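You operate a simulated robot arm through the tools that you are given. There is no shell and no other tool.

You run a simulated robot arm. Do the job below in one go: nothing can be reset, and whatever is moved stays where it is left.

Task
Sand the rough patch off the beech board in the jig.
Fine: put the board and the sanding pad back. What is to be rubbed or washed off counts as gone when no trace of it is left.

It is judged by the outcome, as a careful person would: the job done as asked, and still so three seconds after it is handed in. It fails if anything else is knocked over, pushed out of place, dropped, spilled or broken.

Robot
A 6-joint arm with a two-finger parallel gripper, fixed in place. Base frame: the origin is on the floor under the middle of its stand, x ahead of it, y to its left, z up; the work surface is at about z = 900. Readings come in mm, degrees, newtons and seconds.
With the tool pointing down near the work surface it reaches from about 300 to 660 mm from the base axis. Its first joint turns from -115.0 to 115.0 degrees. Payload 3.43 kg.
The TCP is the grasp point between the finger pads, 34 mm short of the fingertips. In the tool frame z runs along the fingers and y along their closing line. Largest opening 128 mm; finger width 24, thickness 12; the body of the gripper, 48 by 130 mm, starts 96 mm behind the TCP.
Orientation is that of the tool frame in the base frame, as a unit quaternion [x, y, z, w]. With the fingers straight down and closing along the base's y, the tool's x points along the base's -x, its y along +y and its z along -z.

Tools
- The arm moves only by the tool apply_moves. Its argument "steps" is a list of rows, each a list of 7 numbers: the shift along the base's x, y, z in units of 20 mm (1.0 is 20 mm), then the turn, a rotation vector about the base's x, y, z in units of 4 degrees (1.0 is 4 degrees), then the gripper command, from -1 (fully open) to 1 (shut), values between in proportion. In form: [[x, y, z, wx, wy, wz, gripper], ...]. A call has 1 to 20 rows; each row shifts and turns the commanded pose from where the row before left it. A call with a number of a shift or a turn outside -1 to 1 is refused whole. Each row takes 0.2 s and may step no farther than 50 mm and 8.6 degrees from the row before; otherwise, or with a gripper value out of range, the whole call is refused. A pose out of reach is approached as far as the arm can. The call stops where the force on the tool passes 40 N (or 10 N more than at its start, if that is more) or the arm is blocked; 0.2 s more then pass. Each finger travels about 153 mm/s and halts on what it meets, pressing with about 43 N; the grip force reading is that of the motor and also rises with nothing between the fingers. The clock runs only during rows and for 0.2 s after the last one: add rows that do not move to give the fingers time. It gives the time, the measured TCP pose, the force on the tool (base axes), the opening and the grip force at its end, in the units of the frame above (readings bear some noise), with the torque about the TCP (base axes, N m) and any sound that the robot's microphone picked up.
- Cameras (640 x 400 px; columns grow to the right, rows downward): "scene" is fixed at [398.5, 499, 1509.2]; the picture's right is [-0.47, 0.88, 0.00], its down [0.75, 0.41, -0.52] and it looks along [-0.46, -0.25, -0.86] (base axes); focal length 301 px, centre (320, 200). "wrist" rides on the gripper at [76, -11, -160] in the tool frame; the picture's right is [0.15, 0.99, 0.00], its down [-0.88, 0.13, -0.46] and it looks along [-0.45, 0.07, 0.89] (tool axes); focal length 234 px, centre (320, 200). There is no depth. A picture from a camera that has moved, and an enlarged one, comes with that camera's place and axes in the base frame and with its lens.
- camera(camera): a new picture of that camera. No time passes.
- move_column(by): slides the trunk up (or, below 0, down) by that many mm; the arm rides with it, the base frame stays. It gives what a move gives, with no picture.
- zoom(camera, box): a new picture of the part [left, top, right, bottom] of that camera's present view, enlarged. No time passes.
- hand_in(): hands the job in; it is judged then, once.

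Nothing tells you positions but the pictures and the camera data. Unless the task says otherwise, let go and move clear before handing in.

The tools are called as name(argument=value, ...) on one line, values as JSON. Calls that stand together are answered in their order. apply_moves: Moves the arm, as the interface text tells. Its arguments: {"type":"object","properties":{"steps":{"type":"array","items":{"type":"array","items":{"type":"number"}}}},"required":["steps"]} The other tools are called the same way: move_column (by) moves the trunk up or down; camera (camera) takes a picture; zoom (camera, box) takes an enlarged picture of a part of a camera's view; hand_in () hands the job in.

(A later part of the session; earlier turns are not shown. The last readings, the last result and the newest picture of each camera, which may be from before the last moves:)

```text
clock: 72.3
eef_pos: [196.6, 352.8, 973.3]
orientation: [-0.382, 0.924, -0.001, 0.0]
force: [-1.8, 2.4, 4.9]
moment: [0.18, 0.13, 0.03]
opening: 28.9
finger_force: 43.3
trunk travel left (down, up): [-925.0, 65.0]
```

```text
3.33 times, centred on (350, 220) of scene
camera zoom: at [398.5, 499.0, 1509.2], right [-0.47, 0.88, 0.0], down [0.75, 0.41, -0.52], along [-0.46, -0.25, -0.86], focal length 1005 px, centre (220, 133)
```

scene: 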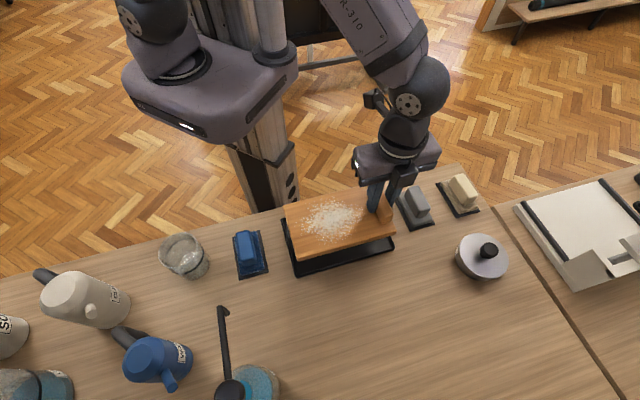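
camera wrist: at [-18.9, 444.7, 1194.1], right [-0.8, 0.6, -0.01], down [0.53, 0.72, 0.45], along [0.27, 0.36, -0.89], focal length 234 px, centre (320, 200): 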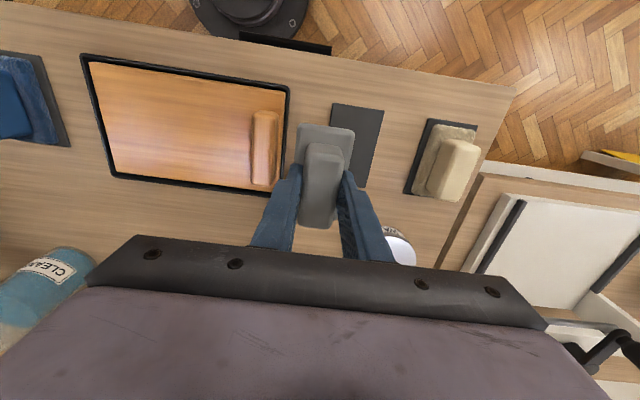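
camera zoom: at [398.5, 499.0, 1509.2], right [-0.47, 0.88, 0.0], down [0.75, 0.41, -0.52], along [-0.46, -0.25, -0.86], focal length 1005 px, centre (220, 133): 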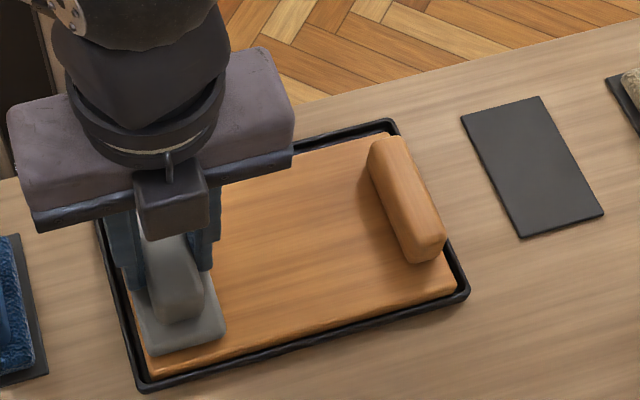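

The board surface is clean. Next I'll lift the pad and carry it back to its holder plate.

apply_moves(steps=[[0, 0, 0.2, 0, 0, 0, 1.0], [0, 0, 0.8, 0, 0, 0, 1.0], [0, 0, 1.0, 0, 0, 0, 1.0], [0, 0, 1.0, 0, 0, 0, 1.0], [-0.5, 0.43, 0, 0, 0, 0, 1.0], [-0.95, 0.81, 0, 0, 0, 0, 1.0], [-0.95, 0.81, 0, 0, 0, 0, 1.0], [-0.95, 0.81, 0, 0, 0, 0, 1.0], [-0.95, 0.81, 0, 0, 0, 0, 1.0], [-0.95, 0.81, 0, 0, 0, 0, 1.0], [-0.95, 0.81, 0, 0, 0, 0, 1.0], [-0.95, 0.81, 0, 0, 0, 0.25, 1.0], [-0.95, 0.81, 0, 0, 0, 0, 1.0], [-0.95, 0.81, 0, 0, 0, 0, 1.0], [-0.95, 0.81, 0, 0, 0, 0, 1.0], [-0.13, 0.1, 0, 0, 0, 0, 1.0], [0, 0, 0, 0, 0, 0, 1.0], [0, 0, 0, 0, 0, 0, 1.0]])

zoom(camera="wrist", box=[220, 80, 420, 240])

zoom(camera="scene", box=[280, 190, 400, 280])

zoom(camera="scene", box=[380, 160, 480, 240])

```text
clock: 76.1
eef_pos: [-5.6, 524.1, 1032.1]
orientation: [-0.39, 0.921, -0.001, 0.0]
force: [0.8, -0.1, -0.8]
moment: [-0.02, -0.02, 0.0]
opening: 29.0
finger_force: 42.4
trunk travel left (down, up): [-925.0, 65.0]
```

```text
2.50 times, centred on (320, 160) of wrist
camera zoom: at [-50.6, 461.9, 1192.6], right [-0.81, 0.58, 0.0], down [0.52, 0.72, 0.46], along [0.27, 0.37, -0.89], focal length 585 px, centre (320, 300)
```

zoom: 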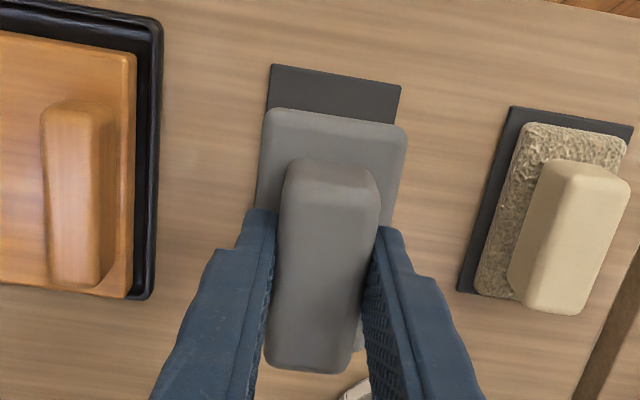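

```text
4.44 times, centred on (340, 235) of scene
camera zoom: at [398.5, 499.0, 1509.2], right [-0.47, 0.88, 0.0], down [0.75, 0.41, -0.52], along [-0.46, -0.25, -0.86], focal length 1340 px, centre (231, 44)
```

zoom: 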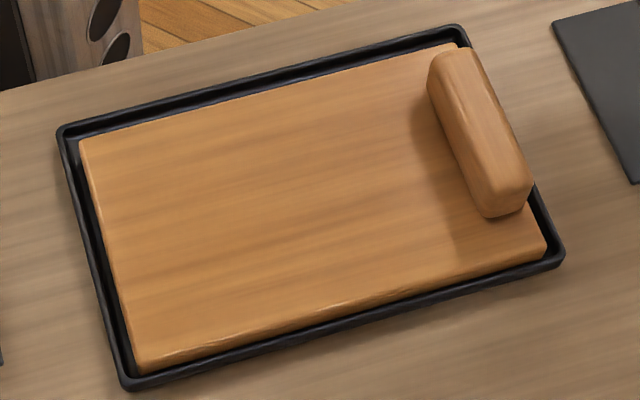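

```text
5.00 times, centred on (430, 200) of scene
camera zoom: at [398.5, 499.0, 1509.2], right [-0.47, 0.88, 0.0], down [0.75, 0.41, -0.52], along [-0.46, -0.25, -0.86], focal length 1507 px, centre (-230, 200)
```

zoom: 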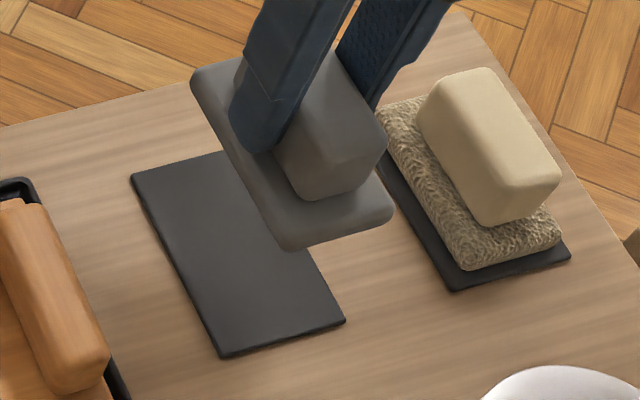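

The board is clean. I'll lower the pad toward its plate and check the alignment before touching down.

apply_moves(steps=[[0, 0, -0.8, 0, 0, 0, 1.0], [0, 0, -0.8, 0, 0, 0, 1.0], [0, 0, -0.8, 0, 0, 0, 1.0], [0, 0, -0.8, 0, 0, 0, 1.0], [0, 0, 0, 0, 0, 0, 1.0], [0, 0, 0, 0, 0, 0, 1.0]])

zoom(camera="wrist", box=[220, 80, 420, 240])

zoom(camera="scene", box=[380, 160, 480, 240])

```text
clock: 77.5
eef_pos: [-6.3, 525.1, 967.8]
orientation: [-0.391, 0.92, 0.0, 0.001]
force: [-0.2, -0.4, -1.0]
moment: [-0.03, 0.03, -0.01]
opening: 28.8
finger_force: 42.5
trunk travel left (down, up): [-925.0, 65.0]
```

```text
2.50 times, centred on (320, 160) of wrist
camera zoom: at [-51.3, 463.4, 1128.5], right [-0.81, 0.58, 0.0], down [0.52, 0.72, 0.46], along [0.27, 0.37, -0.89], focal length 585 px, centre (320, 300)
```

zoom: 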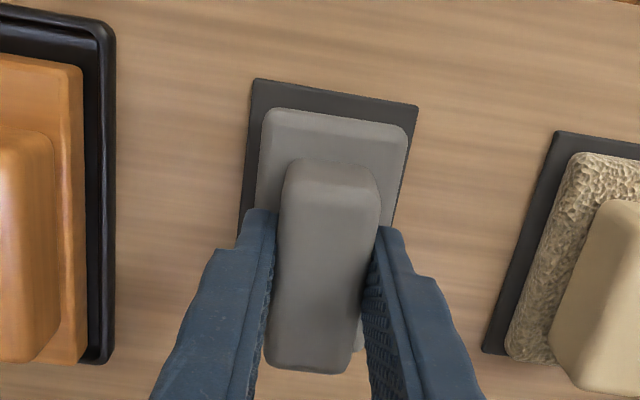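

```text
5.00 times, centred on (430, 200) of scene
camera zoom: at [398.5, 499.0, 1509.2], right [-0.47, 0.88, 0.0], down [0.75, 0.41, -0.52], along [-0.46, -0.25, -0.86], focal length 1507 px, centre (-230, 200)
```

zoom: 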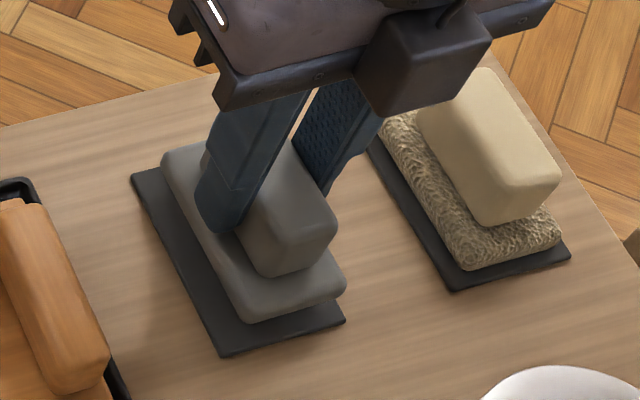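

The alignment is within about 1 mm. I'll apply a small correction and lower to touchdown.

apply_moves(steps=[[0.06, 0, 0, 0, 0, 0, 1.0], [0, 0, -0.2, 0, 0, 0, 1.0], [0, 0, -0.2, 0, 0, 0, 1.0], [0, 0, -0.05, 0, 0, 0, 1.0], [0, 0, 0, 0, 0, 0, 1.0]])

apply_moves(steps=[[0, 0, -0.05, 0, 0, 0, 1.0], [0, 0, 0, 0, 0, 0, 1.0]])

zoom(camera="wrist", box=[220, 80, 420, 240])

```text
clock: 78.7
eef_pos: [-4.9, 525.8, 959.8]
orientation: [-0.39, 0.921, -0.001, 0.0]
force: [-0.1, 0.3, -0.1]
moment: [0.0, 0.01, -0.02]
opening: 28.8
finger_force: 42.8
trunk travel left (down, up): [-925.0, 65.0]
```

```text
clock: 79.3
eef_pos: [-5.1, 525.2, 959.7]
orientation: [-0.39, 0.921, -0.001, 0.001]
force: [0.7, -0.8, -0.5]
moment: [-0.03, -0.01, 0.02]
opening: 28.7
finger_force: 43.3
trunk travel left (down, up): [-925.0, 65.0]
```

```text
2.50 times, centred on (320, 160) of wrist
camera zoom: at [-49.1, 463.1, 1119.5], right [-0.81, 0.58, 0.0], down [0.52, 0.72, 0.46], along [0.27, 0.37, -0.89], focal length 585 px, centre (320, 300)
```

zoom: 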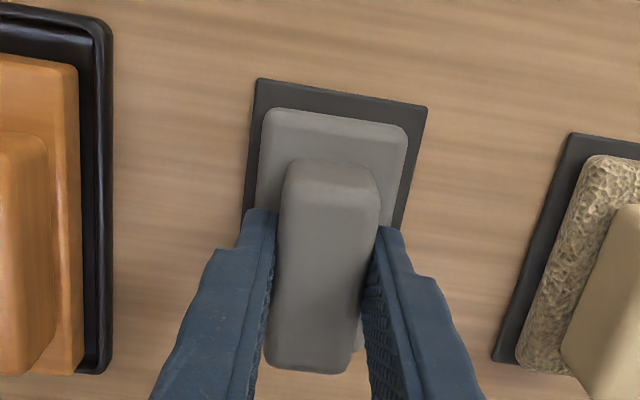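

apply_moves(steps=[[-0.04, 0.04, -0.05, 0, 0, 0, 1.0], [0, 0, 0, 0, 0, 0, 1.0]])

apply_moves(steps=[[0, 0, -0.05, 0, 0, 0, 1.0], [0, 0, 0, 0, 0, 0, 1.0]])

apply_moves(steps=[[0, 0, -0.05, 0, 0, 0, 1.0], [0, 0, 0, 0, 0, 0, 1.0]])

zoom(camera="wrist", box=[220, 80, 420, 240])

```text
clock: 79.9
eef_pos: [-4.2, 526.4, 957.5]
orientation: [-0.39, 0.921, 0.0, 0.001]
force: [0.8, 0.0, -1.4]
moment: [0.03, 0.04, 0.02]
opening: 28.8
finger_force: 43.1
trunk travel left (down, up): [-925.0, 65.0]
```

```text
clock: 80.5
eef_pos: [-4.8, 527.5, 957.6]
orientation: [-0.39, 0.921, -0.001, 0.0]
force: [0.2, 0.2, -1.0]
moment: [0.03, 0.01, 0.0]
opening: 29.1
finger_force: 42.5
trunk travel left (down, up): [-925.0, 65.0]
```

```text
clock: 81.1
eef_pos: [-6.3, 526.6, 955.4]
orientation: [-0.39, 0.921, 0.0, 0.0]
force: [-0.3, 0.2, 0.9]
moment: [0.06, -0.03, -0.02]
opening: 28.6
finger_force: 43.4
trunk travel left (down, up): [-925.0, 65.0]
```

```text
2.50 times, centred on (320, 160) of wrist
camera zoom: at [-50.1, 463.8, 1115.9], right [-0.81, 0.58, 0.0], down [0.52, 0.72, 0.46], along [0.27, 0.37, -0.89], focal length 585 px, centre (320, 300)
```

zoom: 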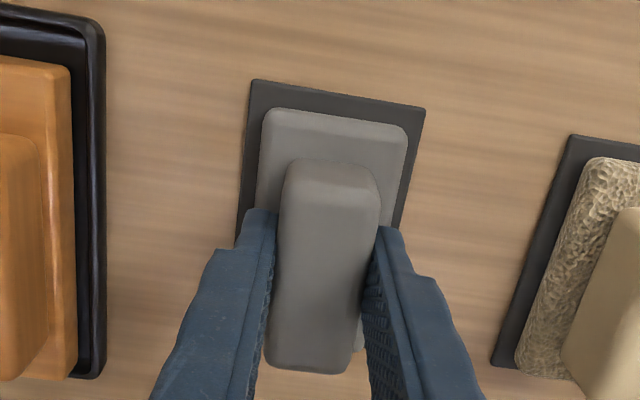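

The pad is touching but is rotated about 2° relative to its plate compared with the start. I'll lift 2 mm, turn back 2° and set it down again.

apply_moves(steps=[[0, 0, 0.1, 0, 0, 0, 1.0], [0, 0, 0, 0, 0, -0.5, 1.0], [0, 0, 0, 0, 0, 0, 1.0], [0, 0, 0, 0, 0, 0, 1.0]])

zoom(camera="wrist", box=[220, 80, 420, 240])

zoom(camera="scene", box=[380, 160, 480, 240])

```text
clock: 82.1
eef_pos: [-5.4, 526.3, 958.5]
orientation: [-0.374, 0.927, -0.001, 0.0]
force: [-0.6, 0.1, -0.2]
moment: [-0.04, 0.0, -0.03]
opening: 28.8
finger_force: 42.6
trunk travel left (down, up): [-925.0, 65.0]
```

```text
2.50 times, centred on (320, 160) of wrist
camera zoom: at [-52.7, 465.7, 1118.1], right [-0.79, 0.61, 0.0], down [0.54, 0.7, 0.46], along [0.28, 0.36, -0.89], focal length 585 px, centre (320, 300)
```

zoom: 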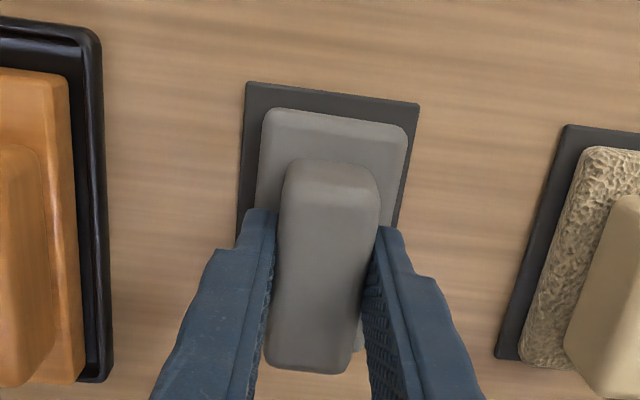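

```text
5.00 times, centred on (430, 200) of scene
camera zoom: at [398.5, 499.0, 1509.2], right [-0.47, 0.88, 0.0], down [0.75, 0.41, -0.52], along [-0.46, -0.25, -0.86], focal length 1507 px, centre (-230, 200)
```

zoom: 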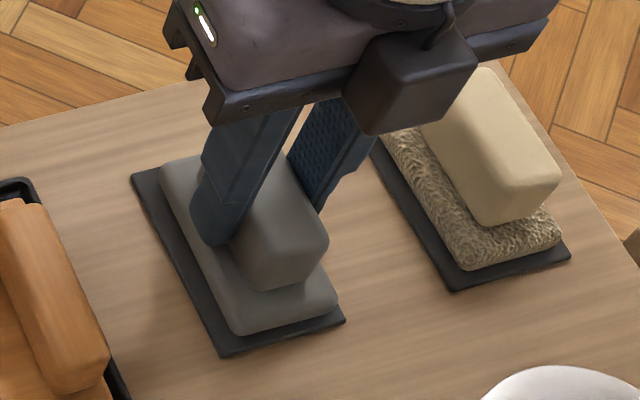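

apply_moves(steps=[[0.043, -0.083, 0, 0, 0, 0, 1.0], [0, 0, -0.05, 0, 0, 0, 1.0], [0, 0, -0.05, 0, 0, 0, 1.0], [0, 0, 0, 0, 0, 0, 1.0]])

zoom(camera="wrist", box=[220, 80, 420, 240])

```text
clock: 83.1
eef_pos: [-3.9, 524.4, 956.7]
orientation: [-0.374, 0.928, -0.001, 0.001]
force: [-0.7, -0.8, -0.9]
moment: [-0.01, -0.01, -0.01]
opening: 28.8
finger_force: 43.2
trunk travel left (down, up): [-925.0, 65.0]
```

```text
2.50 times, centred on (320, 160) of wrist
camera zoom: at [-50.9, 464.1, 1116.4], right [-0.79, 0.61, 0.0], down [0.54, 0.7, 0.46], along [0.28, 0.36, -0.89], focal length 585 px, centre (320, 300)
```

zoom: 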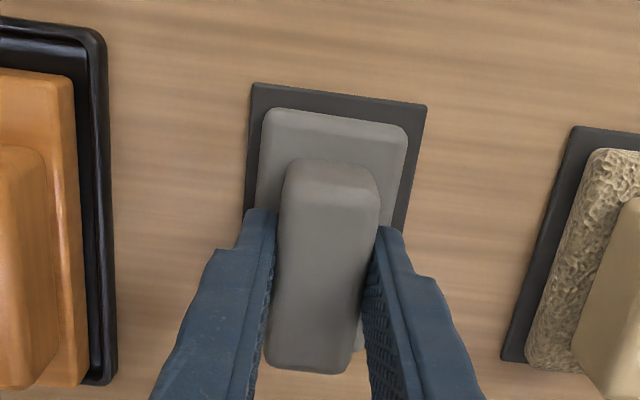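

Aligned with the plate. I'll make the final touchdown and release.

apply_moves(steps=[[0, 0, -0.05, 0, 0, 0, 1.0], [0, 0, 0, 0, 0, 0, 1.0]])

apply_moves(steps=[[0, 0, -0.03, 0, 0, 0, 1.0], [0, 0, 0, 0, 0, 0, 1.0]])

```text
clock: 83.7
eef_pos: [-2.8, 525.2, 955.5]
orientation: [-0.373, 0.928, 0.0, 0.001]
force: [0.9, -0.3, 3.5]
moment: [0.06, -0.08, -0.01]
opening: 28.9
finger_force: 42.8
trunk travel left (down, up): [-925.0, 65.0]
```

```text
clock: 84.3
eef_pos: [-3.9, 523.7, 955.6]
orientation: [-0.374, 0.927, 0.001, 0.001]
force: [-0.5, -1.7, 11.0]
moment: [-0.12, 0.02, 0.02]
opening: 29.0
finger_force: 42.3
trunk travel left (down, up): [-925.0, 65.0]
```

apply_moves(steps=[[0, 0, 0.02, 0, 0, 0, 1.0], [0, 0, 0, 0, 0, 0, 0.5], [0, 0, 0, 0, 0, 0, 0.4], [0, 0, 0, 0, 0, 0, 0.25], [0, 0, 0, 0, 0, 0, 0.25]])

zoom(camera="wrist", box=[220, 80, 420, 240])

zoom(camera="scene", box=[380, 160, 480, 240])

```text
clock: 85.5
eef_pos: [-3.8, 525.2, 954.9]
orientation: [-0.374, 0.928, 0.0, 0.0]
force: [0.1, 0.5, 0.5]
moment: [0.03, 0.03, 0.0]
opening: 47.9
finger_force: 0.1
trunk travel left (down, up): [-925.0, 65.0]
```

```text
2.50 times, centred on (320, 160) of wrist
camera zoom: at [-50.9, 464.2, 1114.7], right [-0.79, 0.61, 0.0], down [0.54, 0.7, 0.46], along [0.28, 0.36, -0.89], focal length 585 px, centre (320, 300)
```

zoom: 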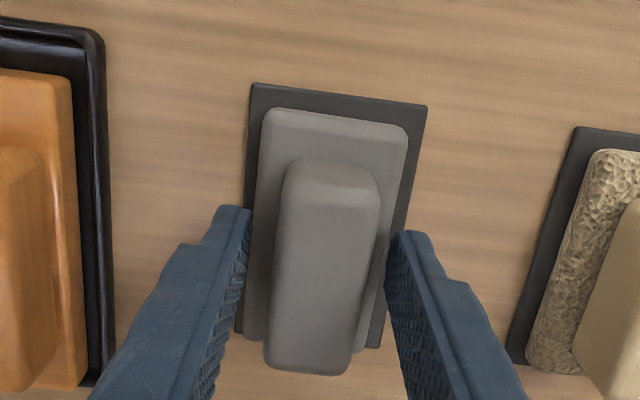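

```text
5.00 times, centred on (430, 200) of scene
camera zoom: at [398.5, 499.0, 1509.2], right [-0.47, 0.88, 0.0], down [0.75, 0.41, -0.52], along [-0.46, -0.25, -0.86], focal length 1507 px, centre (-230, 200)
```

zoom: 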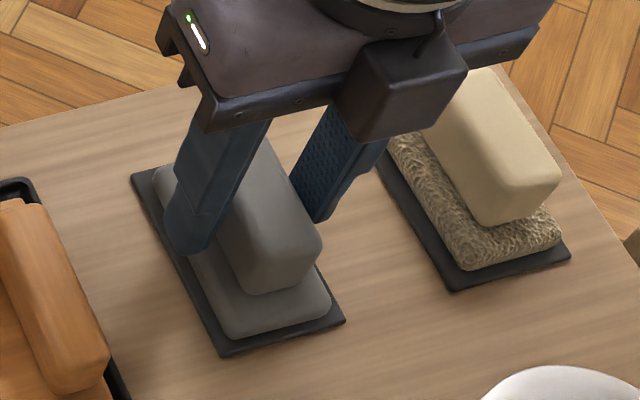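

The pad is back on its plate and released. I'll rise and compare with the original picture.

apply_moves(steps=[[0, 0, 0.4, 0, 0, 0, 0.2], [0, 0, 0.8, 0, 0, 0, 0.2], [0, 0, 0.9, 0, 0, 0, 0.2], [0, 0, 0.9, 0, 0, 0, 0.2], [0, 0, 0.9, 0, 0, 0, 0.2], [0.7, -0.5, 0, 0, 0, 0, 0.2], [0.9, -0.75, 0, 0, 0, 0, 0.2], [0.9, -0.75, 0, 0, 0, 0, 0.2], [0.9, -0.75, 0, 0, 0, 0, 0.2], [0.6, -0.5, 0, 0, 0, 0, 0.2], [0, 0, 0, 0, 0, 0, 0.2], [0, 0, 0, 0, 0, 0, 0.2]])

zoom(camera="scene", box=[380, 160, 500, 240])

camera(camera="wrist")

zoom(camera="wrist", box=[180, 0, 460, 240])

```text
clock: 88.1
eef_pos: [77.2, 460.3, 1033.7]
orientation: [-0.375, 0.927, -0.001, 0.001]
force: [0.1, 0.2, -0.6]
moment: [0.0, 0.02, 0.0]
opening: 51.2
finger_force: 0.0
trunk travel left (down, up): [-925.0, 65.0]
```

```text
5.00 times, centred on (440, 200) of scene
camera zoom: at [398.5, 499.0, 1509.2], right [-0.47, 0.88, 0.0], down [0.75, 0.41, -0.52], along [-0.46, -0.25, -0.86], focal length 1507 px, centre (-280, 200)
```

zoom: 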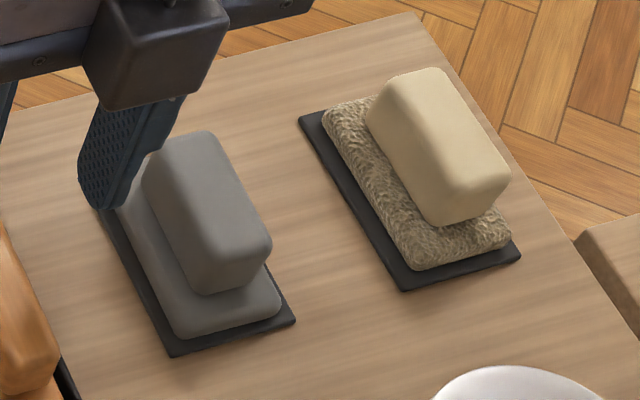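

```text
taken
camera wrist: at [29.6, 399.8, 1193.6], right [-0.79, 0.61, 0.0], down [0.54, 0.7, 0.46], along [0.28, 0.36, -0.89], focal length 234 px, centre (320, 200)
```

wrist: 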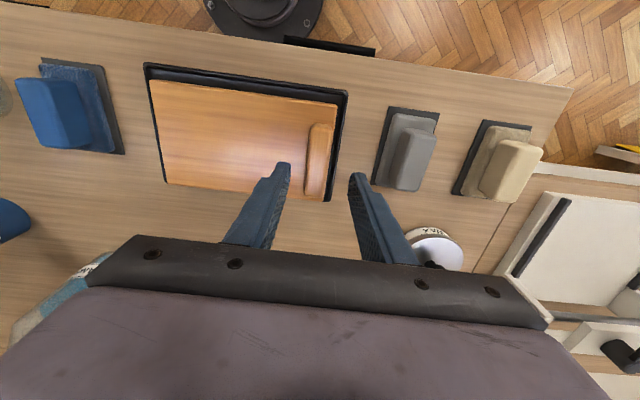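

```text
1.67 times, centred on (320, 120) of wrist
camera zoom: at [29.6, 399.8, 1193.6], right [-0.79, 0.61, 0.0], down [0.54, 0.7, 0.46], along [0.28, 0.36, -0.89], focal length 390 px, centre (320, 333)
```

zoom: 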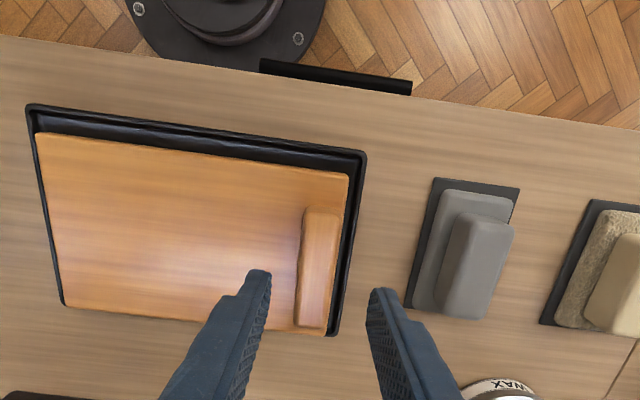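

The pad is back within about 1.5 mm of its original spot. Now to fetch the board: I'll line up over its block (about (83, 463)) and descend.

apply_moves(steps=[[0.25, 0.12, -0.5, 0, 0, 0.29, 0.2], [0, 0, -0.8, 0, 0, 0, 0.2], [0, 0, -0.8, 0, 0, 0, 0.2], [0, 0, -0.8, 0, 0, 0, 0.2], [0, 0, 0, 0, 0, 0, 0.2], [0, 0, 0, 0, 0, 0, 0.2]])

zoom(camera="wrist", box=[220, 80, 420, 240])

zoom(camera="scene", box=[270, 180, 410, 285])

```text
clock: 89.5
eef_pos: [81.3, 462.0, 975.1]
orientation: [-0.384, 0.923, -0.001, 0.0]
force: [0.1, 0.3, -0.6]
moment: [0.0, 0.02, -0.02]
opening: 51.2
finger_force: 0.0
trunk travel left (down, up): [-925.0, 65.0]
```

```text
2.50 times, centred on (320, 160) of wrist
camera zoom: at [35.2, 400.1, 1134.4], right [-0.8, 0.59, 0.0], down [0.53, 0.72, 0.46], along [0.27, 0.37, -0.89], focal length 585 px, centre (320, 300)
```

zoom: 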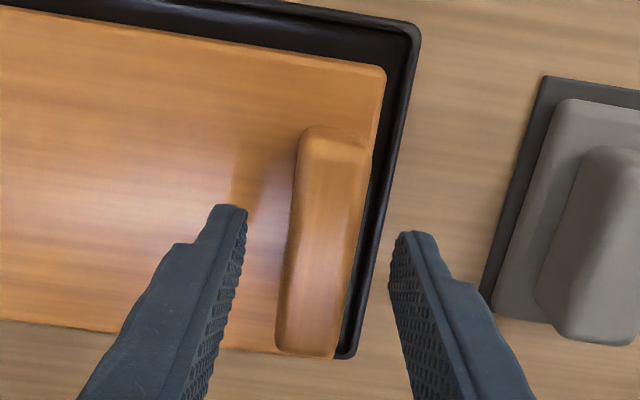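

```text
3.81 times, centred on (340, 232) of scene
camera zoom: at [398.5, 499.0, 1509.2], right [-0.47, 0.88, 0.0], down [0.75, 0.41, -0.52], along [-0.46, -0.25, -0.86], focal length 1148 px, centre (244, 76)
```

zoom: 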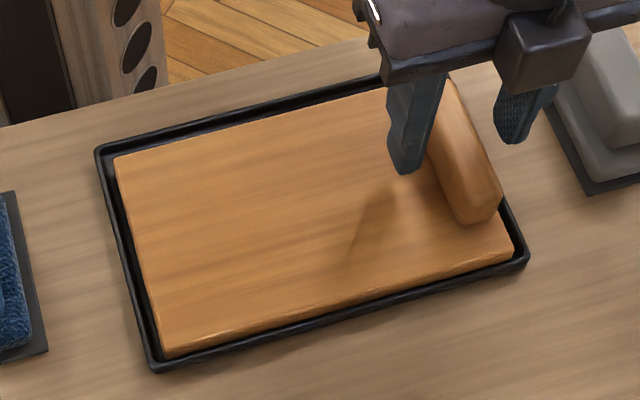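

apply_moves(steps=[[0, 0, -0.3, 0, 0, 0, 0.31], [0, 0, -0.3, 0, 0, 0, 0.31], [0, 0, 0, 0, 0, 0, 0.31], [0, 0, 0, 0, 0, 0, 0.31]])

zoom(camera="wrist", box=[220, 80, 420, 240])

```text
clock: 90.5
eef_pos: [81.3, 462.8, 964.1]
orientation: [-0.384, 0.923, -0.001, 0.001]
force: [1.2, 0.8, 0.2]
moment: [-0.01, -0.03, 0.01]
opening: 44.2
finger_force: 0.0
trunk travel left (down, up): [-925.0, 65.0]
```

```text
2.50 times, centred on (320, 160) of wrist
camera zoom: at [35.5, 400.3, 1123.8], right [-0.8, 0.59, 0.0], down [0.53, 0.72, 0.46], along [0.27, 0.37, -0.89], focal length 585 px, centre (320, 300)
```

zoom: 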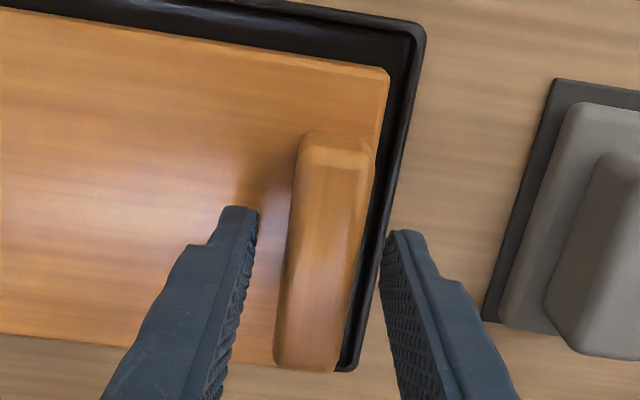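

Centred on the block. I'll descend to grip height and close.

apply_moves(steps=[[0, 0, -0.15, 0, 0, 0, 0.31], [0, 0, -0.1, 0, 0, 0, 0.31], [0, 0, -0.1, 0, 0, 0, 0.31], [0, 0, 0, 0, 0, 0, 0.31]])

```text
clock: 91.5
eef_pos: [81.0, 462.7, 956.1]
orientation: [-0.384, 0.923, 0.001, 0.0]
force: [0.3, -0.1, -0.2]
moment: [-0.01, 0.01, 0.01]
opening: 44.2
finger_force: 0.1
trunk travel left (down, up): [-925.0, 65.0]
```

apply_moves(steps=[[0, 0, 0, 0, 0, 0, 0.5], [0, 0, 0, 0, 0, 0, 0.58], [0, 0, 0, 0, 0, 0, 0.65], [0, 0, 0, 0, 0, 0, 1.0], [0, 0, 0, 0, 0, 0, 1.0], [0, 0, 0, 0, 0, 0, 1.0]])

zoom(camera="wrist", box=[220, 80, 420, 240])

zoom(camera="scene", box=[270, 180, 410, 285])

```text
clock: 92.9
eef_pos: [81.2, 462.4, 956.3]
orientation: [-0.383, 0.924, 0.0, 0.001]
force: [-0.9, 0.1, -0.2]
moment: [0.15, 0.1, -0.06]
opening: 23.4
finger_force: 42.9
trunk travel left (down, up): [-925.0, 65.0]
```

```text
2.50 times, centred on (320, 160) of wrist
camera zoom: at [36.0, 400.7, 1115.9], right [-0.8, 0.59, 0.0], down [0.53, 0.72, 0.46], along [0.27, 0.37, -0.89], focal length 585 px, centre (320, 300)
```

zoom: 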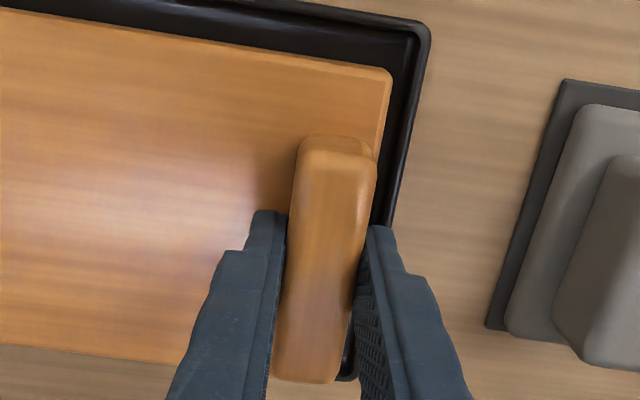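

```text
3.81 times, centred on (340, 232) of scene
camera zoom: at [398.5, 499.0, 1509.2], right [-0.47, 0.88, 0.0], down [0.75, 0.41, -0.52], along [-0.46, -0.25, -0.86], focal length 1148 px, centre (244, 76)
```

zoom: 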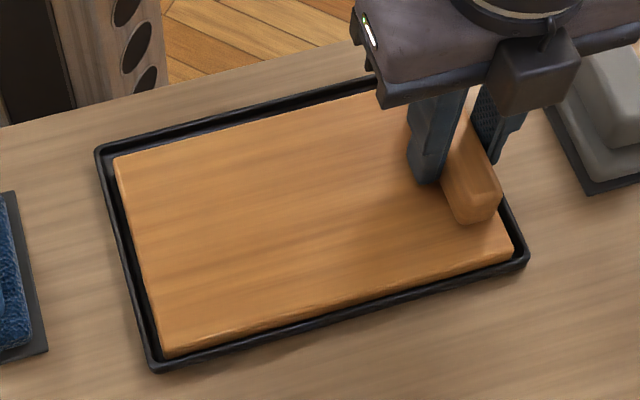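

Gripped. I'll lift slowly straight up out of the tray.

apply_moves(steps=[[0, 0, 0.1, 0, 0, 0, 1.0], [0, 0, 0.2, 0, 0, 0, 1.0], [0, 0, 0.3, 0, 0, 0, 1.0], [0, 0, 0.5, 0, 0, 0, 1.0], [0, 0, 0.7, 0, 0, 0, 1.0], [0, 0, 0.7, 0, 0, 0, 1.0], [0, 0, 0.6, 0, 0, 0, 1.0], [0, 0, 0, 0, 0, 0, 1.0]])

zoom(camera="scene", box=[260, 160, 420, 290])

```text
clock: 94.7
eef_pos: [82.1, 461.4, 1017.7]
orientation: [-0.384, 0.923, -0.001, 0.0]
force: [0.0, -0.3, -3.5]
moment: [0.17, 0.16, -0.01]
opening: 23.7
finger_force: 43.2
trunk travel left (down, up): [-925.0, 65.0]
```

```text
3.08 times, centred on (340, 225) of scene
camera zoom: at [398.5, 499.0, 1509.2], right [-0.47, 0.88, 0.0], down [0.75, 0.41, -0.52], along [-0.46, -0.25, -0.86], focal length 928 px, centre (258, 123)
```

zoom: 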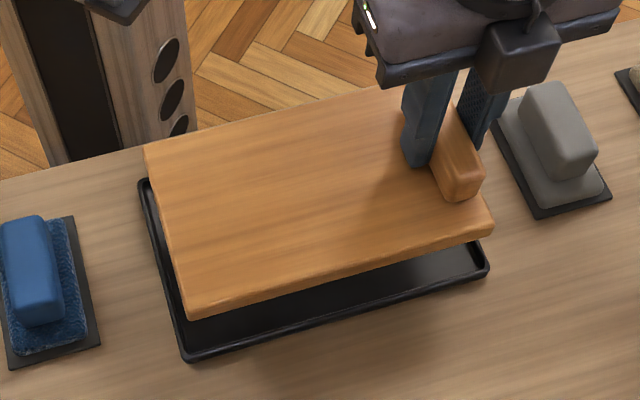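

The board is out and the tray hasn't moved. I'll carry the board back to its original place on the table and turn it back by about 2°.

apply_moves(steps=[[0.3, 0.3, 0, 0, 0, 0, 1.0], [0.65, 0.65, 0, 0, 0, -0.11, 1.0], [0.75, 0.755, 0, 0, 0, -0.11, 1.0], [0.75, 0.755, 0, 0, 0, -0.11, 1.0], [0.75, 0.755, 0, 0, 0, -0.11, 1.0], [0.75, 0.755, 0, 0, 0, -0.11, 1.0], [0.75, 0.755, 0, 0, 0, 0, 1.0], [0.65, 0.65, 0, 0, 0, 0, 1.0], [0.625, 0.635, 0, 0, 0, 0, 1.0], [0, 0, 0, 0, 0, 0, 1.0], [0, 0, -0.6, 0, 0, 0, 1.0], [0, 0, -0.6, 0, 0, 0, 1.0], [0, 0, -0.6, 0, 0, 0, 1.0], [0, 0, -0.6, 0, 0, 0, 1.0], [0, 0, 0, 0, 0, 0, 1.0], [0, 0, 0, 0, 0, 0, 1.0]])

zoom(camera="scene", box=[295, 260, 435, 365])

zoom(camera="wrist", box=[180, 0, 460, 240])

```text
clock: 98.1
eef_pos: [200.4, 582.3, 969.8]
orientation: [-0.365, 0.931, -0.001, 0.0]
force: [0.2, -0.4, -3.2]
moment: [0.11, 0.15, 0.02]
opening: 23.6
finger_force: 42.7
trunk travel left (down, up): [-925.0, 65.0]
```

```text
3.81 times, centred on (365, 312) of scene
camera zoom: at [398.5, 499.0, 1509.2], right [-0.47, 0.88, 0.0], down [0.75, 0.41, -0.52], along [-0.46, -0.25, -0.86], focal length 1148 px, centre (149, -229)
```

zoom: 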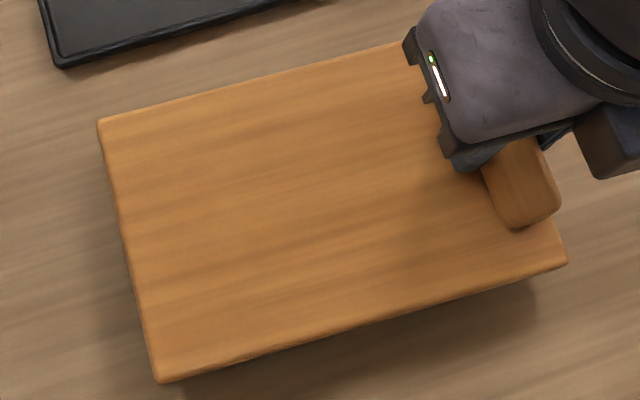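

```text
1.67 times, centred on (320, 120) of wrist
camera zoom: at [152.6, 522.7, 1129.6], right [-0.78, 0.63, 0.0], down [0.56, 0.7, 0.46], along [0.29, 0.35, -0.89], focal length 390 px, centre (320, 333)
```

zoom: 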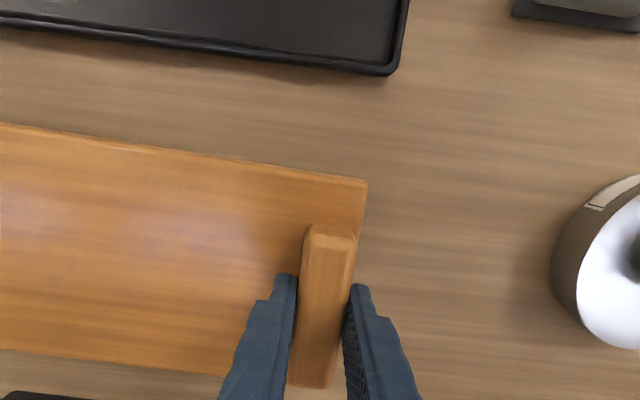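

The board is within about 2 mm and 0.5° of its original pose. I'll make a small correction and lower to the table.

apply_moves(steps=[[-0.06, -0.085, 0, 0, 0, 0.125, 1.0], [0, 0, -0.3, 0, 0, 0, 1.0], [0, 0, -0.25, 0, 0, 0, 1.0], [0, 0, -0.1, 0, 0, 0, 1.0], [0, 0, 0, 0, 0, 0, 1.0], [0, 0, 0, 0, 0, 0, 1.0]])

zoom(camera="scene", box=[295, 260, 435, 365])

```text
clock: 99.5
eef_pos: [198.6, 579.5, 957.4]
orientation: [-0.371, 0.929, 0.0, 0.0]
force: [-1.5, -0.4, -3.5]
moment: [0.15, 0.13, 0.01]
opening: 23.4
finger_force: 43.1
trunk travel left (down, up): [-925.0, 65.0]
```

```text
3.81 times, centred on (365, 312) of scene
camera zoom: at [398.5, 499.0, 1509.2], right [-0.47, 0.88, 0.0], down [0.75, 0.41, -0.52], along [-0.46, -0.25, -0.86], focal length 1148 px, centre (149, -229)
```

zoom: 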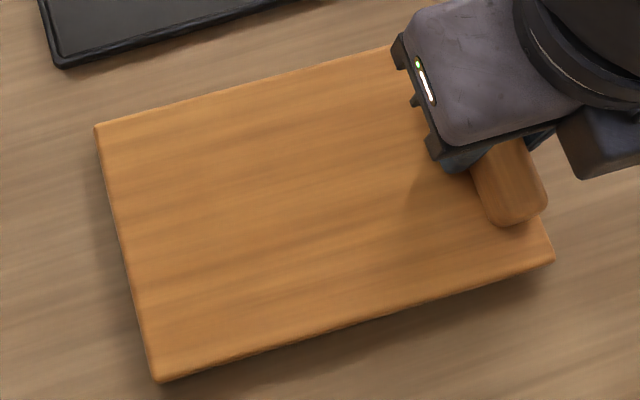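

apply_moves(steps=[[-0.015, 0.055, 0, 0, 0, 0, 1.0], [0, 0, -0.1, 0, 0, 0, 1.0], [0, 0, -0.1, 0, 0, 0, 1.0], [0, 0, 0, 0, 0, 0, 1.0]])

apply_moves(steps=[[0, 0, -0.05, 0, 0, 0, 1.0], [0, 0, 0, 0, 0, 0, 1.0]])

```text
clock: 100.5
eef_pos: [198.9, 581.7, 952.6]
orientation: [-0.369, 0.929, 0.0, 0.001]
force: [0.6, 0.3, -2.8]
moment: [0.18, 0.12, 0.01]
opening: 23.4
finger_force: 43.0
trunk travel left (down, up): [-925.0, 65.0]
```

```text
clock: 101.1
eef_pos: [198.6, 582.5, 952.3]
orientation: [-0.37, 0.929, 0.0, 0.001]
force: [0.0, 0.0, -1.9]
moment: [0.13, 0.08, -0.01]
opening: 23.3
finger_force: 42.8
trunk travel left (down, up): [-925.0, 65.0]
```

apply_moves(steps=[[0, 0, -0.04, 0, 0, 0, 1.0], [0, 0, 0, 0, 0, 0, 1.0]])

zoom(camera="scene", box=[295, 260, 435, 365])

```text
clock: 101.7
eef_pos: [198.5, 582.6, 952.8]
orientation: [-0.37, 0.929, 0.0, 0.0]
force: [-0.7, 0.5, 0.5]
moment: [-0.07, 0.19, 0.0]
opening: 23.3
finger_force: 42.8
trunk travel left (down, up): [-925.0, 65.0]
```

```text
3.81 times, centred on (365, 312) of scene
camera zoom: at [398.5, 499.0, 1509.2], right [-0.47, 0.88, 0.0], down [0.75, 0.41, -0.52], along [-0.46, -0.25, -0.86], focal length 1148 px, centre (149, -229)
```

zoom: 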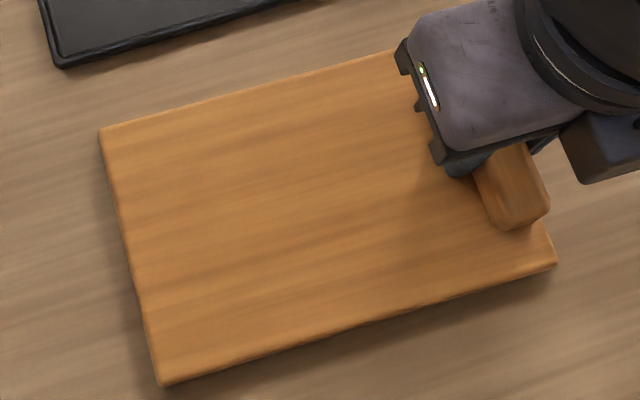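

The board is back within about 1.5 mm of its original outline. I'll settle it slightly and release.

apply_moves(steps=[[0, 0, -0.03, 0, 0, 0, 1.0], [0, 0, 0, 0, 0, 0, 1.0]])

apply_moves(steps=[[0, 0, 0, 0, 0, 0, 0.6], [0, 0, 0, 0, 0, 0, 0.5], [0, 0, 0, 0, 0, 0, 0.31], [0, 0, 0, 0, 0, 0, 0.31]])

zoom(camera="scene", box=[295, 260, 435, 365])

zoom(camera="wrist", box=[220, 80, 420, 240])

```text
clock: 102.3
eef_pos: [199.1, 581.7, 952.4]
orientation: [-0.37, 0.929, 0.0, 0.001]
force: [-0.7, 0.8, 5.5]
moment: [-0.34, 0.36, 0.02]
opening: 23.3
finger_force: 43.0
trunk travel left (down, up): [-925.0, 65.0]
```

```text
clock: 103.3
eef_pos: [198.3, 580.9, 952.4]
orientation: [-0.369, 0.929, -0.001, 0.002]
force: [-0.4, 1.6, 7.0]
moment: [-0.12, -0.06, 0.07]
opening: 43.4
finger_force: 0.1
trunk travel left (down, up): [-925.0, 65.0]
```

```text
3.81 times, centred on (365, 312) of scene
camera zoom: at [398.5, 499.0, 1509.2], right [-0.47, 0.88, 0.0], down [0.75, 0.41, -0.52], along [-0.46, -0.25, -0.86], focal length 1148 px, centre (149, -229)
```

zoom: 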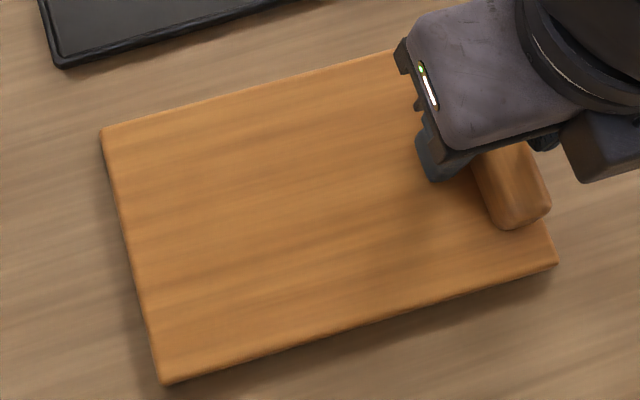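

```text
2.50 times, centred on (320, 160) of wrist
camera zoom: at [151.1, 521.2, 1111.5], right [-0.79, 0.62, 0.0], down [0.55, 0.7, 0.46], along [0.28, 0.36, -0.89], focal length 585 px, centre (320, 300)
```

zoom: 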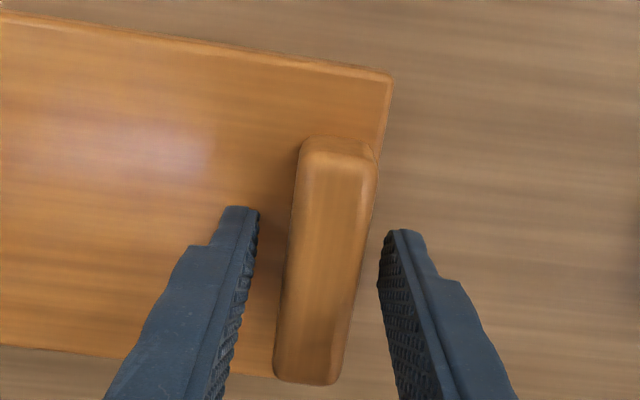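

Released. I'll rise straight up and move clear for a final inspection.

apply_moves(steps=[[0, 0, 0.3, 0, 0, 0, 0.31], [0, 0, 0.6, 0, 0, 0, 0.31], [0, 0, 1.0, 0, 0, 0, 0.31], [0, 0, 1.0, 0, 0, 0, 0.31], [0, 0, 1.0, 0, 0, 0, 0.31], [0, 0, 1.0, 0, 0, 0, 0.31], [0, 0, 1.0, 0, 0, 0, 0.31], [-0.6, -0.7, 1.0, 0, 0, 0, 0.0], [-0.8, -0.9, 1.0, 0, 0, 0, -0.3], [-0.8, -0.9, 1.0, 0, 0, 0, -0.6], [-0.8, -0.9, 0.8, 0, 0, 0, -1.0], [-0.8, -0.9, 0.8, 0, 0, 0, -1.0], [-0.8, -0.9, 0.5, 0, 0, 0, -1.0], [-0.8, -0.9, 0, 0, 0, 0, -1.0], [-0.8, -0.9, 0, 0, 0, 0, -1.0], [0, 0, 0, 0, 0, 0, -1.0], [0, 0, 0, 0, 0, 0, -1.0]])

camera(camera="scene")

zoom(camera="scene", box=[295, 260, 435, 365])

zoom(camera="scene", box=[270, 160, 530, 370])

camera(camera="wrist")

```text
clock: 106.9
eef_pos: [74.2, 441.6, 1171.7]
orientation: [-0.37, 0.929, 0.0, 0.0]
force: [0.0, 0.1, -0.2]
moment: [-0.01, -0.03, 0.01]
opening: 127.8
finger_force: 0.0
trunk travel left (down, up): [-925.0, 65.0]
```

```text
taken
```

scene: 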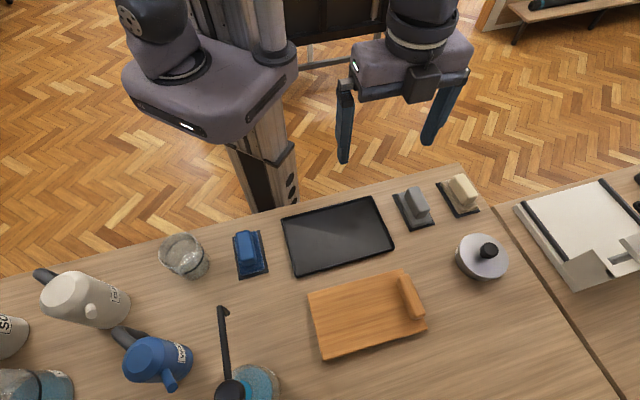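

```text
3.81 times, centred on (365, 312) of scene
camera zoom: at [398.5, 499.0, 1509.2], right [-0.47, 0.88, 0.0], down [0.75, 0.41, -0.52], along [-0.46, -0.25, -0.86], focal length 1148 px, centre (149, -229)
```

zoom: 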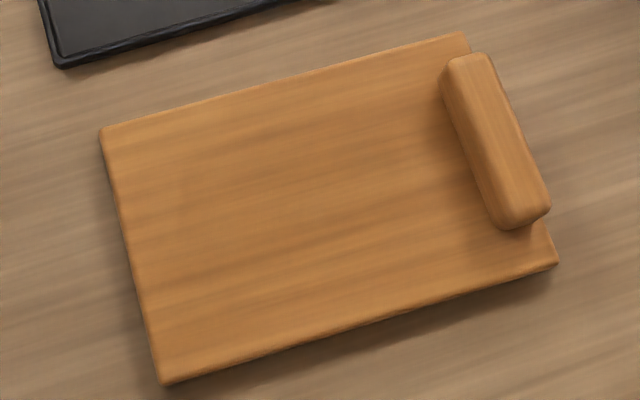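

```text
1.90 times, centred on (400, 265) of scene
camera zoom: at [398.5, 499.0, 1509.2], right [-0.47, 0.88, 0.0], down [0.75, 0.41, -0.52], along [-0.46, -0.25, -0.86], focal length 574 px, centre (168, 76)
```

zoom: 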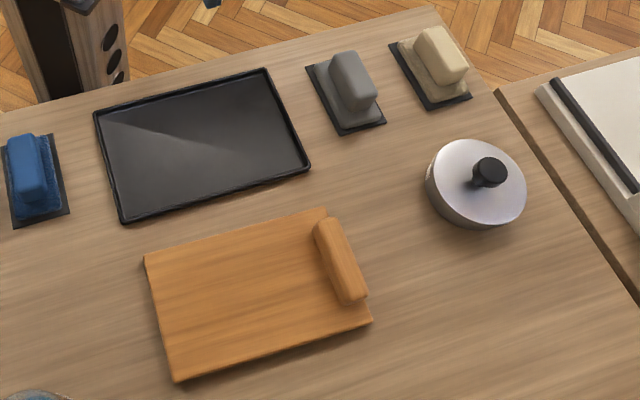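

```text
taken
camera wrist: at [27.0, 380.3, 1331.9], right [-0.79, 0.62, 0.0], down [0.55, 0.7, 0.46], along [0.28, 0.36, -0.89], focal length 234 px, centre (320, 200)
```

wrist: 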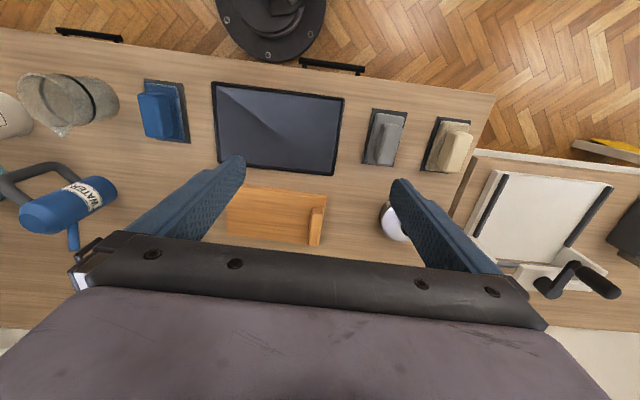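

Tray, pad and board are all back in place. One last close check of the board's surface for traces.

zoom(camera="scene", box=[310, 280, 360, 320])

zoom(camera="scene", box=[350, 275, 410, 320])

zoom(camera="scene", box=[320, 312, 390, 360])

```text
10.00 times, centred on (335, 300) of scene
camera zoom: at [398.5, 499.0, 1509.2], right [-0.47, 0.88, 0.0], down [0.75, 0.41, -0.52], along [-0.46, -0.25, -0.86], focal length 3014 px, centre (170, -800)
```

zoom: 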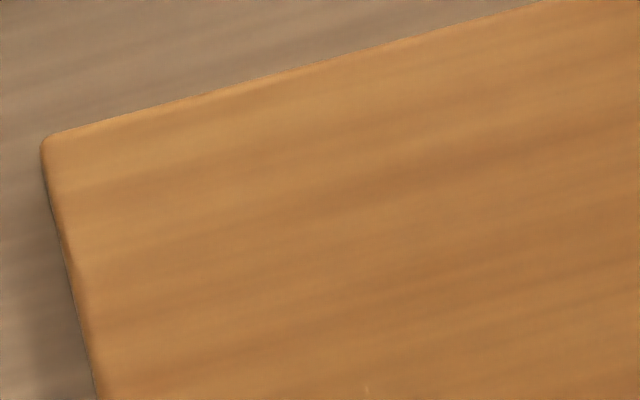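

```text
8.89 times, centred on (380, 298) of scene
camera zoom: at [398.5, 499.0, 1509.2], right [-0.47, 0.88, 0.0], down [0.75, 0.41, -0.52], along [-0.46, -0.25, -0.86], focal length 2679 px, centre (-213, -667)
```

zoom: 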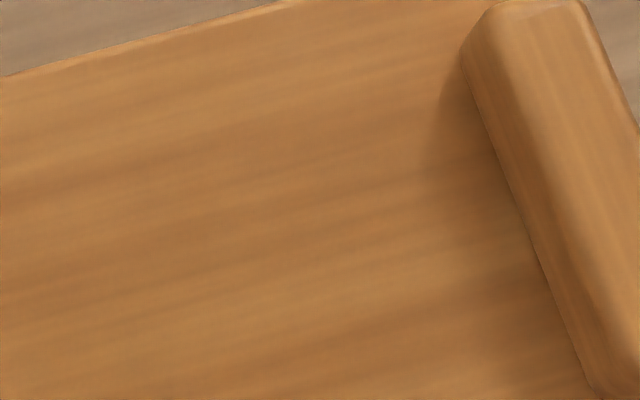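

```text
8.33 times, centred on (355, 336) of scene
camera zoom: at [398.5, 499.0, 1509.2], right [-0.47, 0.88, 0.0], down [0.75, 0.41, -0.52], along [-0.46, -0.25, -0.86], focal length 2512 px, centre (28, -933)
```

zoom: 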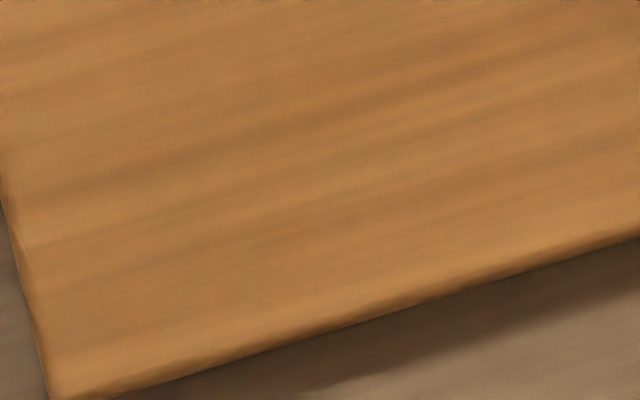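

There may be a tiny light speck near pixel (340, 319), so I'll magnify that spot.

zoom(camera="scene", box=[330, 312, 350, 326])

zoom(camera="scene", box=[310, 295, 350, 325])

zoom(camera="scene", box=[345, 295, 385, 325])

zoom(camera="scene", box=[335, 315, 375, 345])

zoom(camera="scene", box=[375, 295, 415, 325])

```text
16.00 times, centred on (340, 319) of scene
camera zoom: at [398.5, 499.0, 1509.2], right [-0.47, 0.88, 0.0], down [0.75, 0.41, -0.52], along [-0.46, -0.25, -0.86], focal length 4823 px, centre (0, -1704)
```

zoom: 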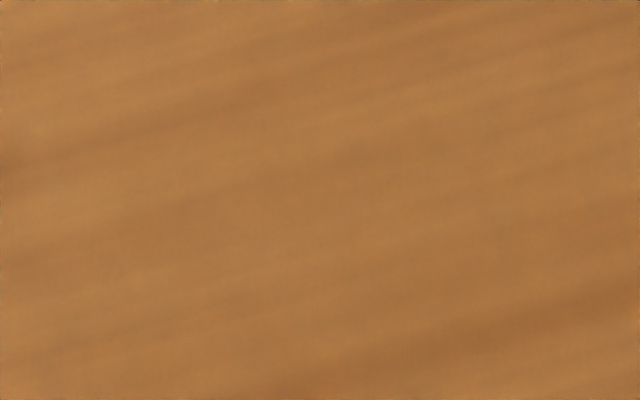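

```text
13.33 times, centred on (330, 310) of scene
camera zoom: at [398.5, 499.0, 1509.2], right [-0.47, 0.88, 0.0], down [0.75, 0.41, -0.52], along [-0.46, -0.25, -0.86], focal length 4019 px, centre (187, -1267)
```

zoom: 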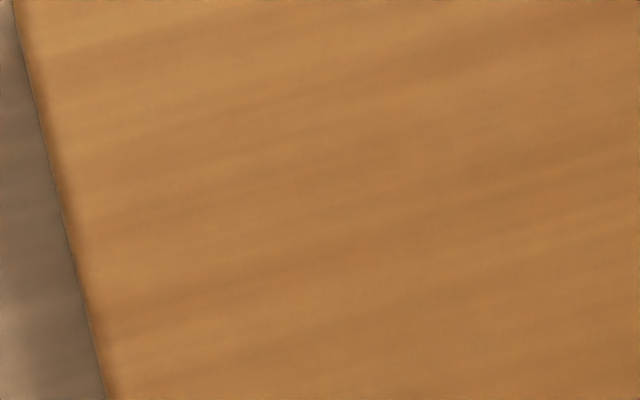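

```text
13.33 times, centred on (365, 310) of scene
camera zoom: at [398.5, 499.0, 1509.2], right [-0.47, 0.88, 0.0], down [0.75, 0.41, -0.52], along [-0.46, -0.25, -0.86], focal length 4019 px, centre (-280, -1267)
```

zoom: 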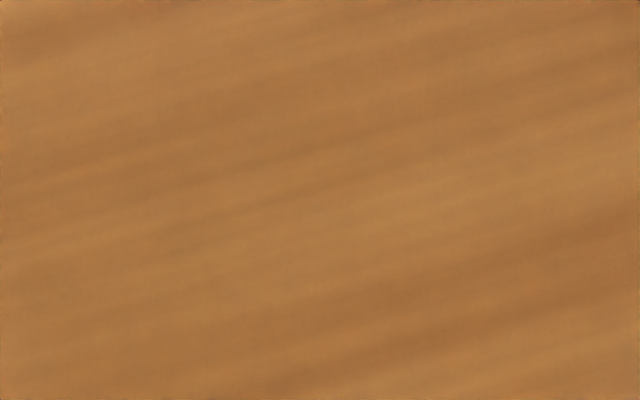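

```text
13.33 times, centred on (355, 330) of scene
camera zoom: at [398.5, 499.0, 1509.2], right [-0.47, 0.88, 0.0], down [0.75, 0.41, -0.52], along [-0.46, -0.25, -0.86], focal length 4019 px, centre (-147, -1533)
```

zoom: 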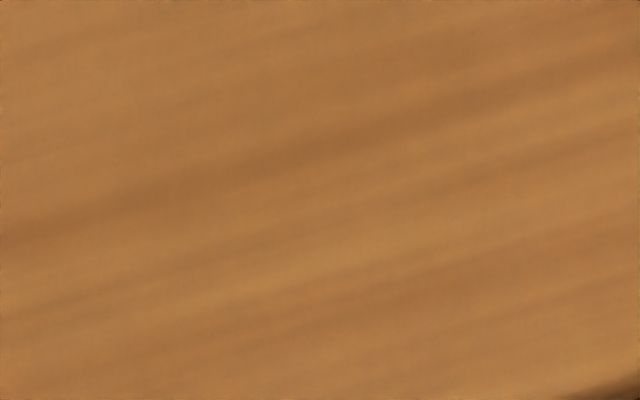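

```text
13.33 times, centred on (395, 310) of scene
camera zoom: at [398.5, 499.0, 1509.2], right [-0.47, 0.88, 0.0], down [0.75, 0.41, -0.52], along [-0.46, -0.25, -0.86], focal length 4019 px, centre (-680, -1267)
```

zoom: 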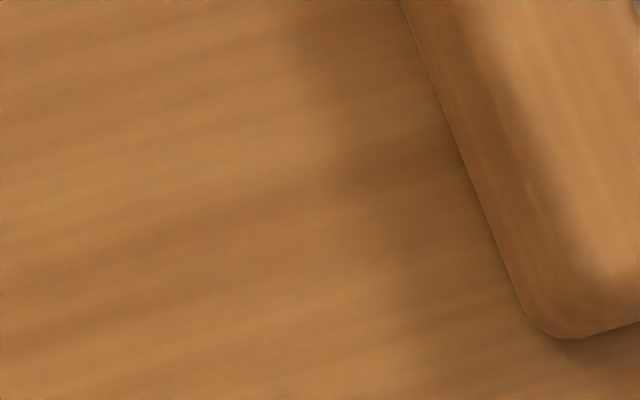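

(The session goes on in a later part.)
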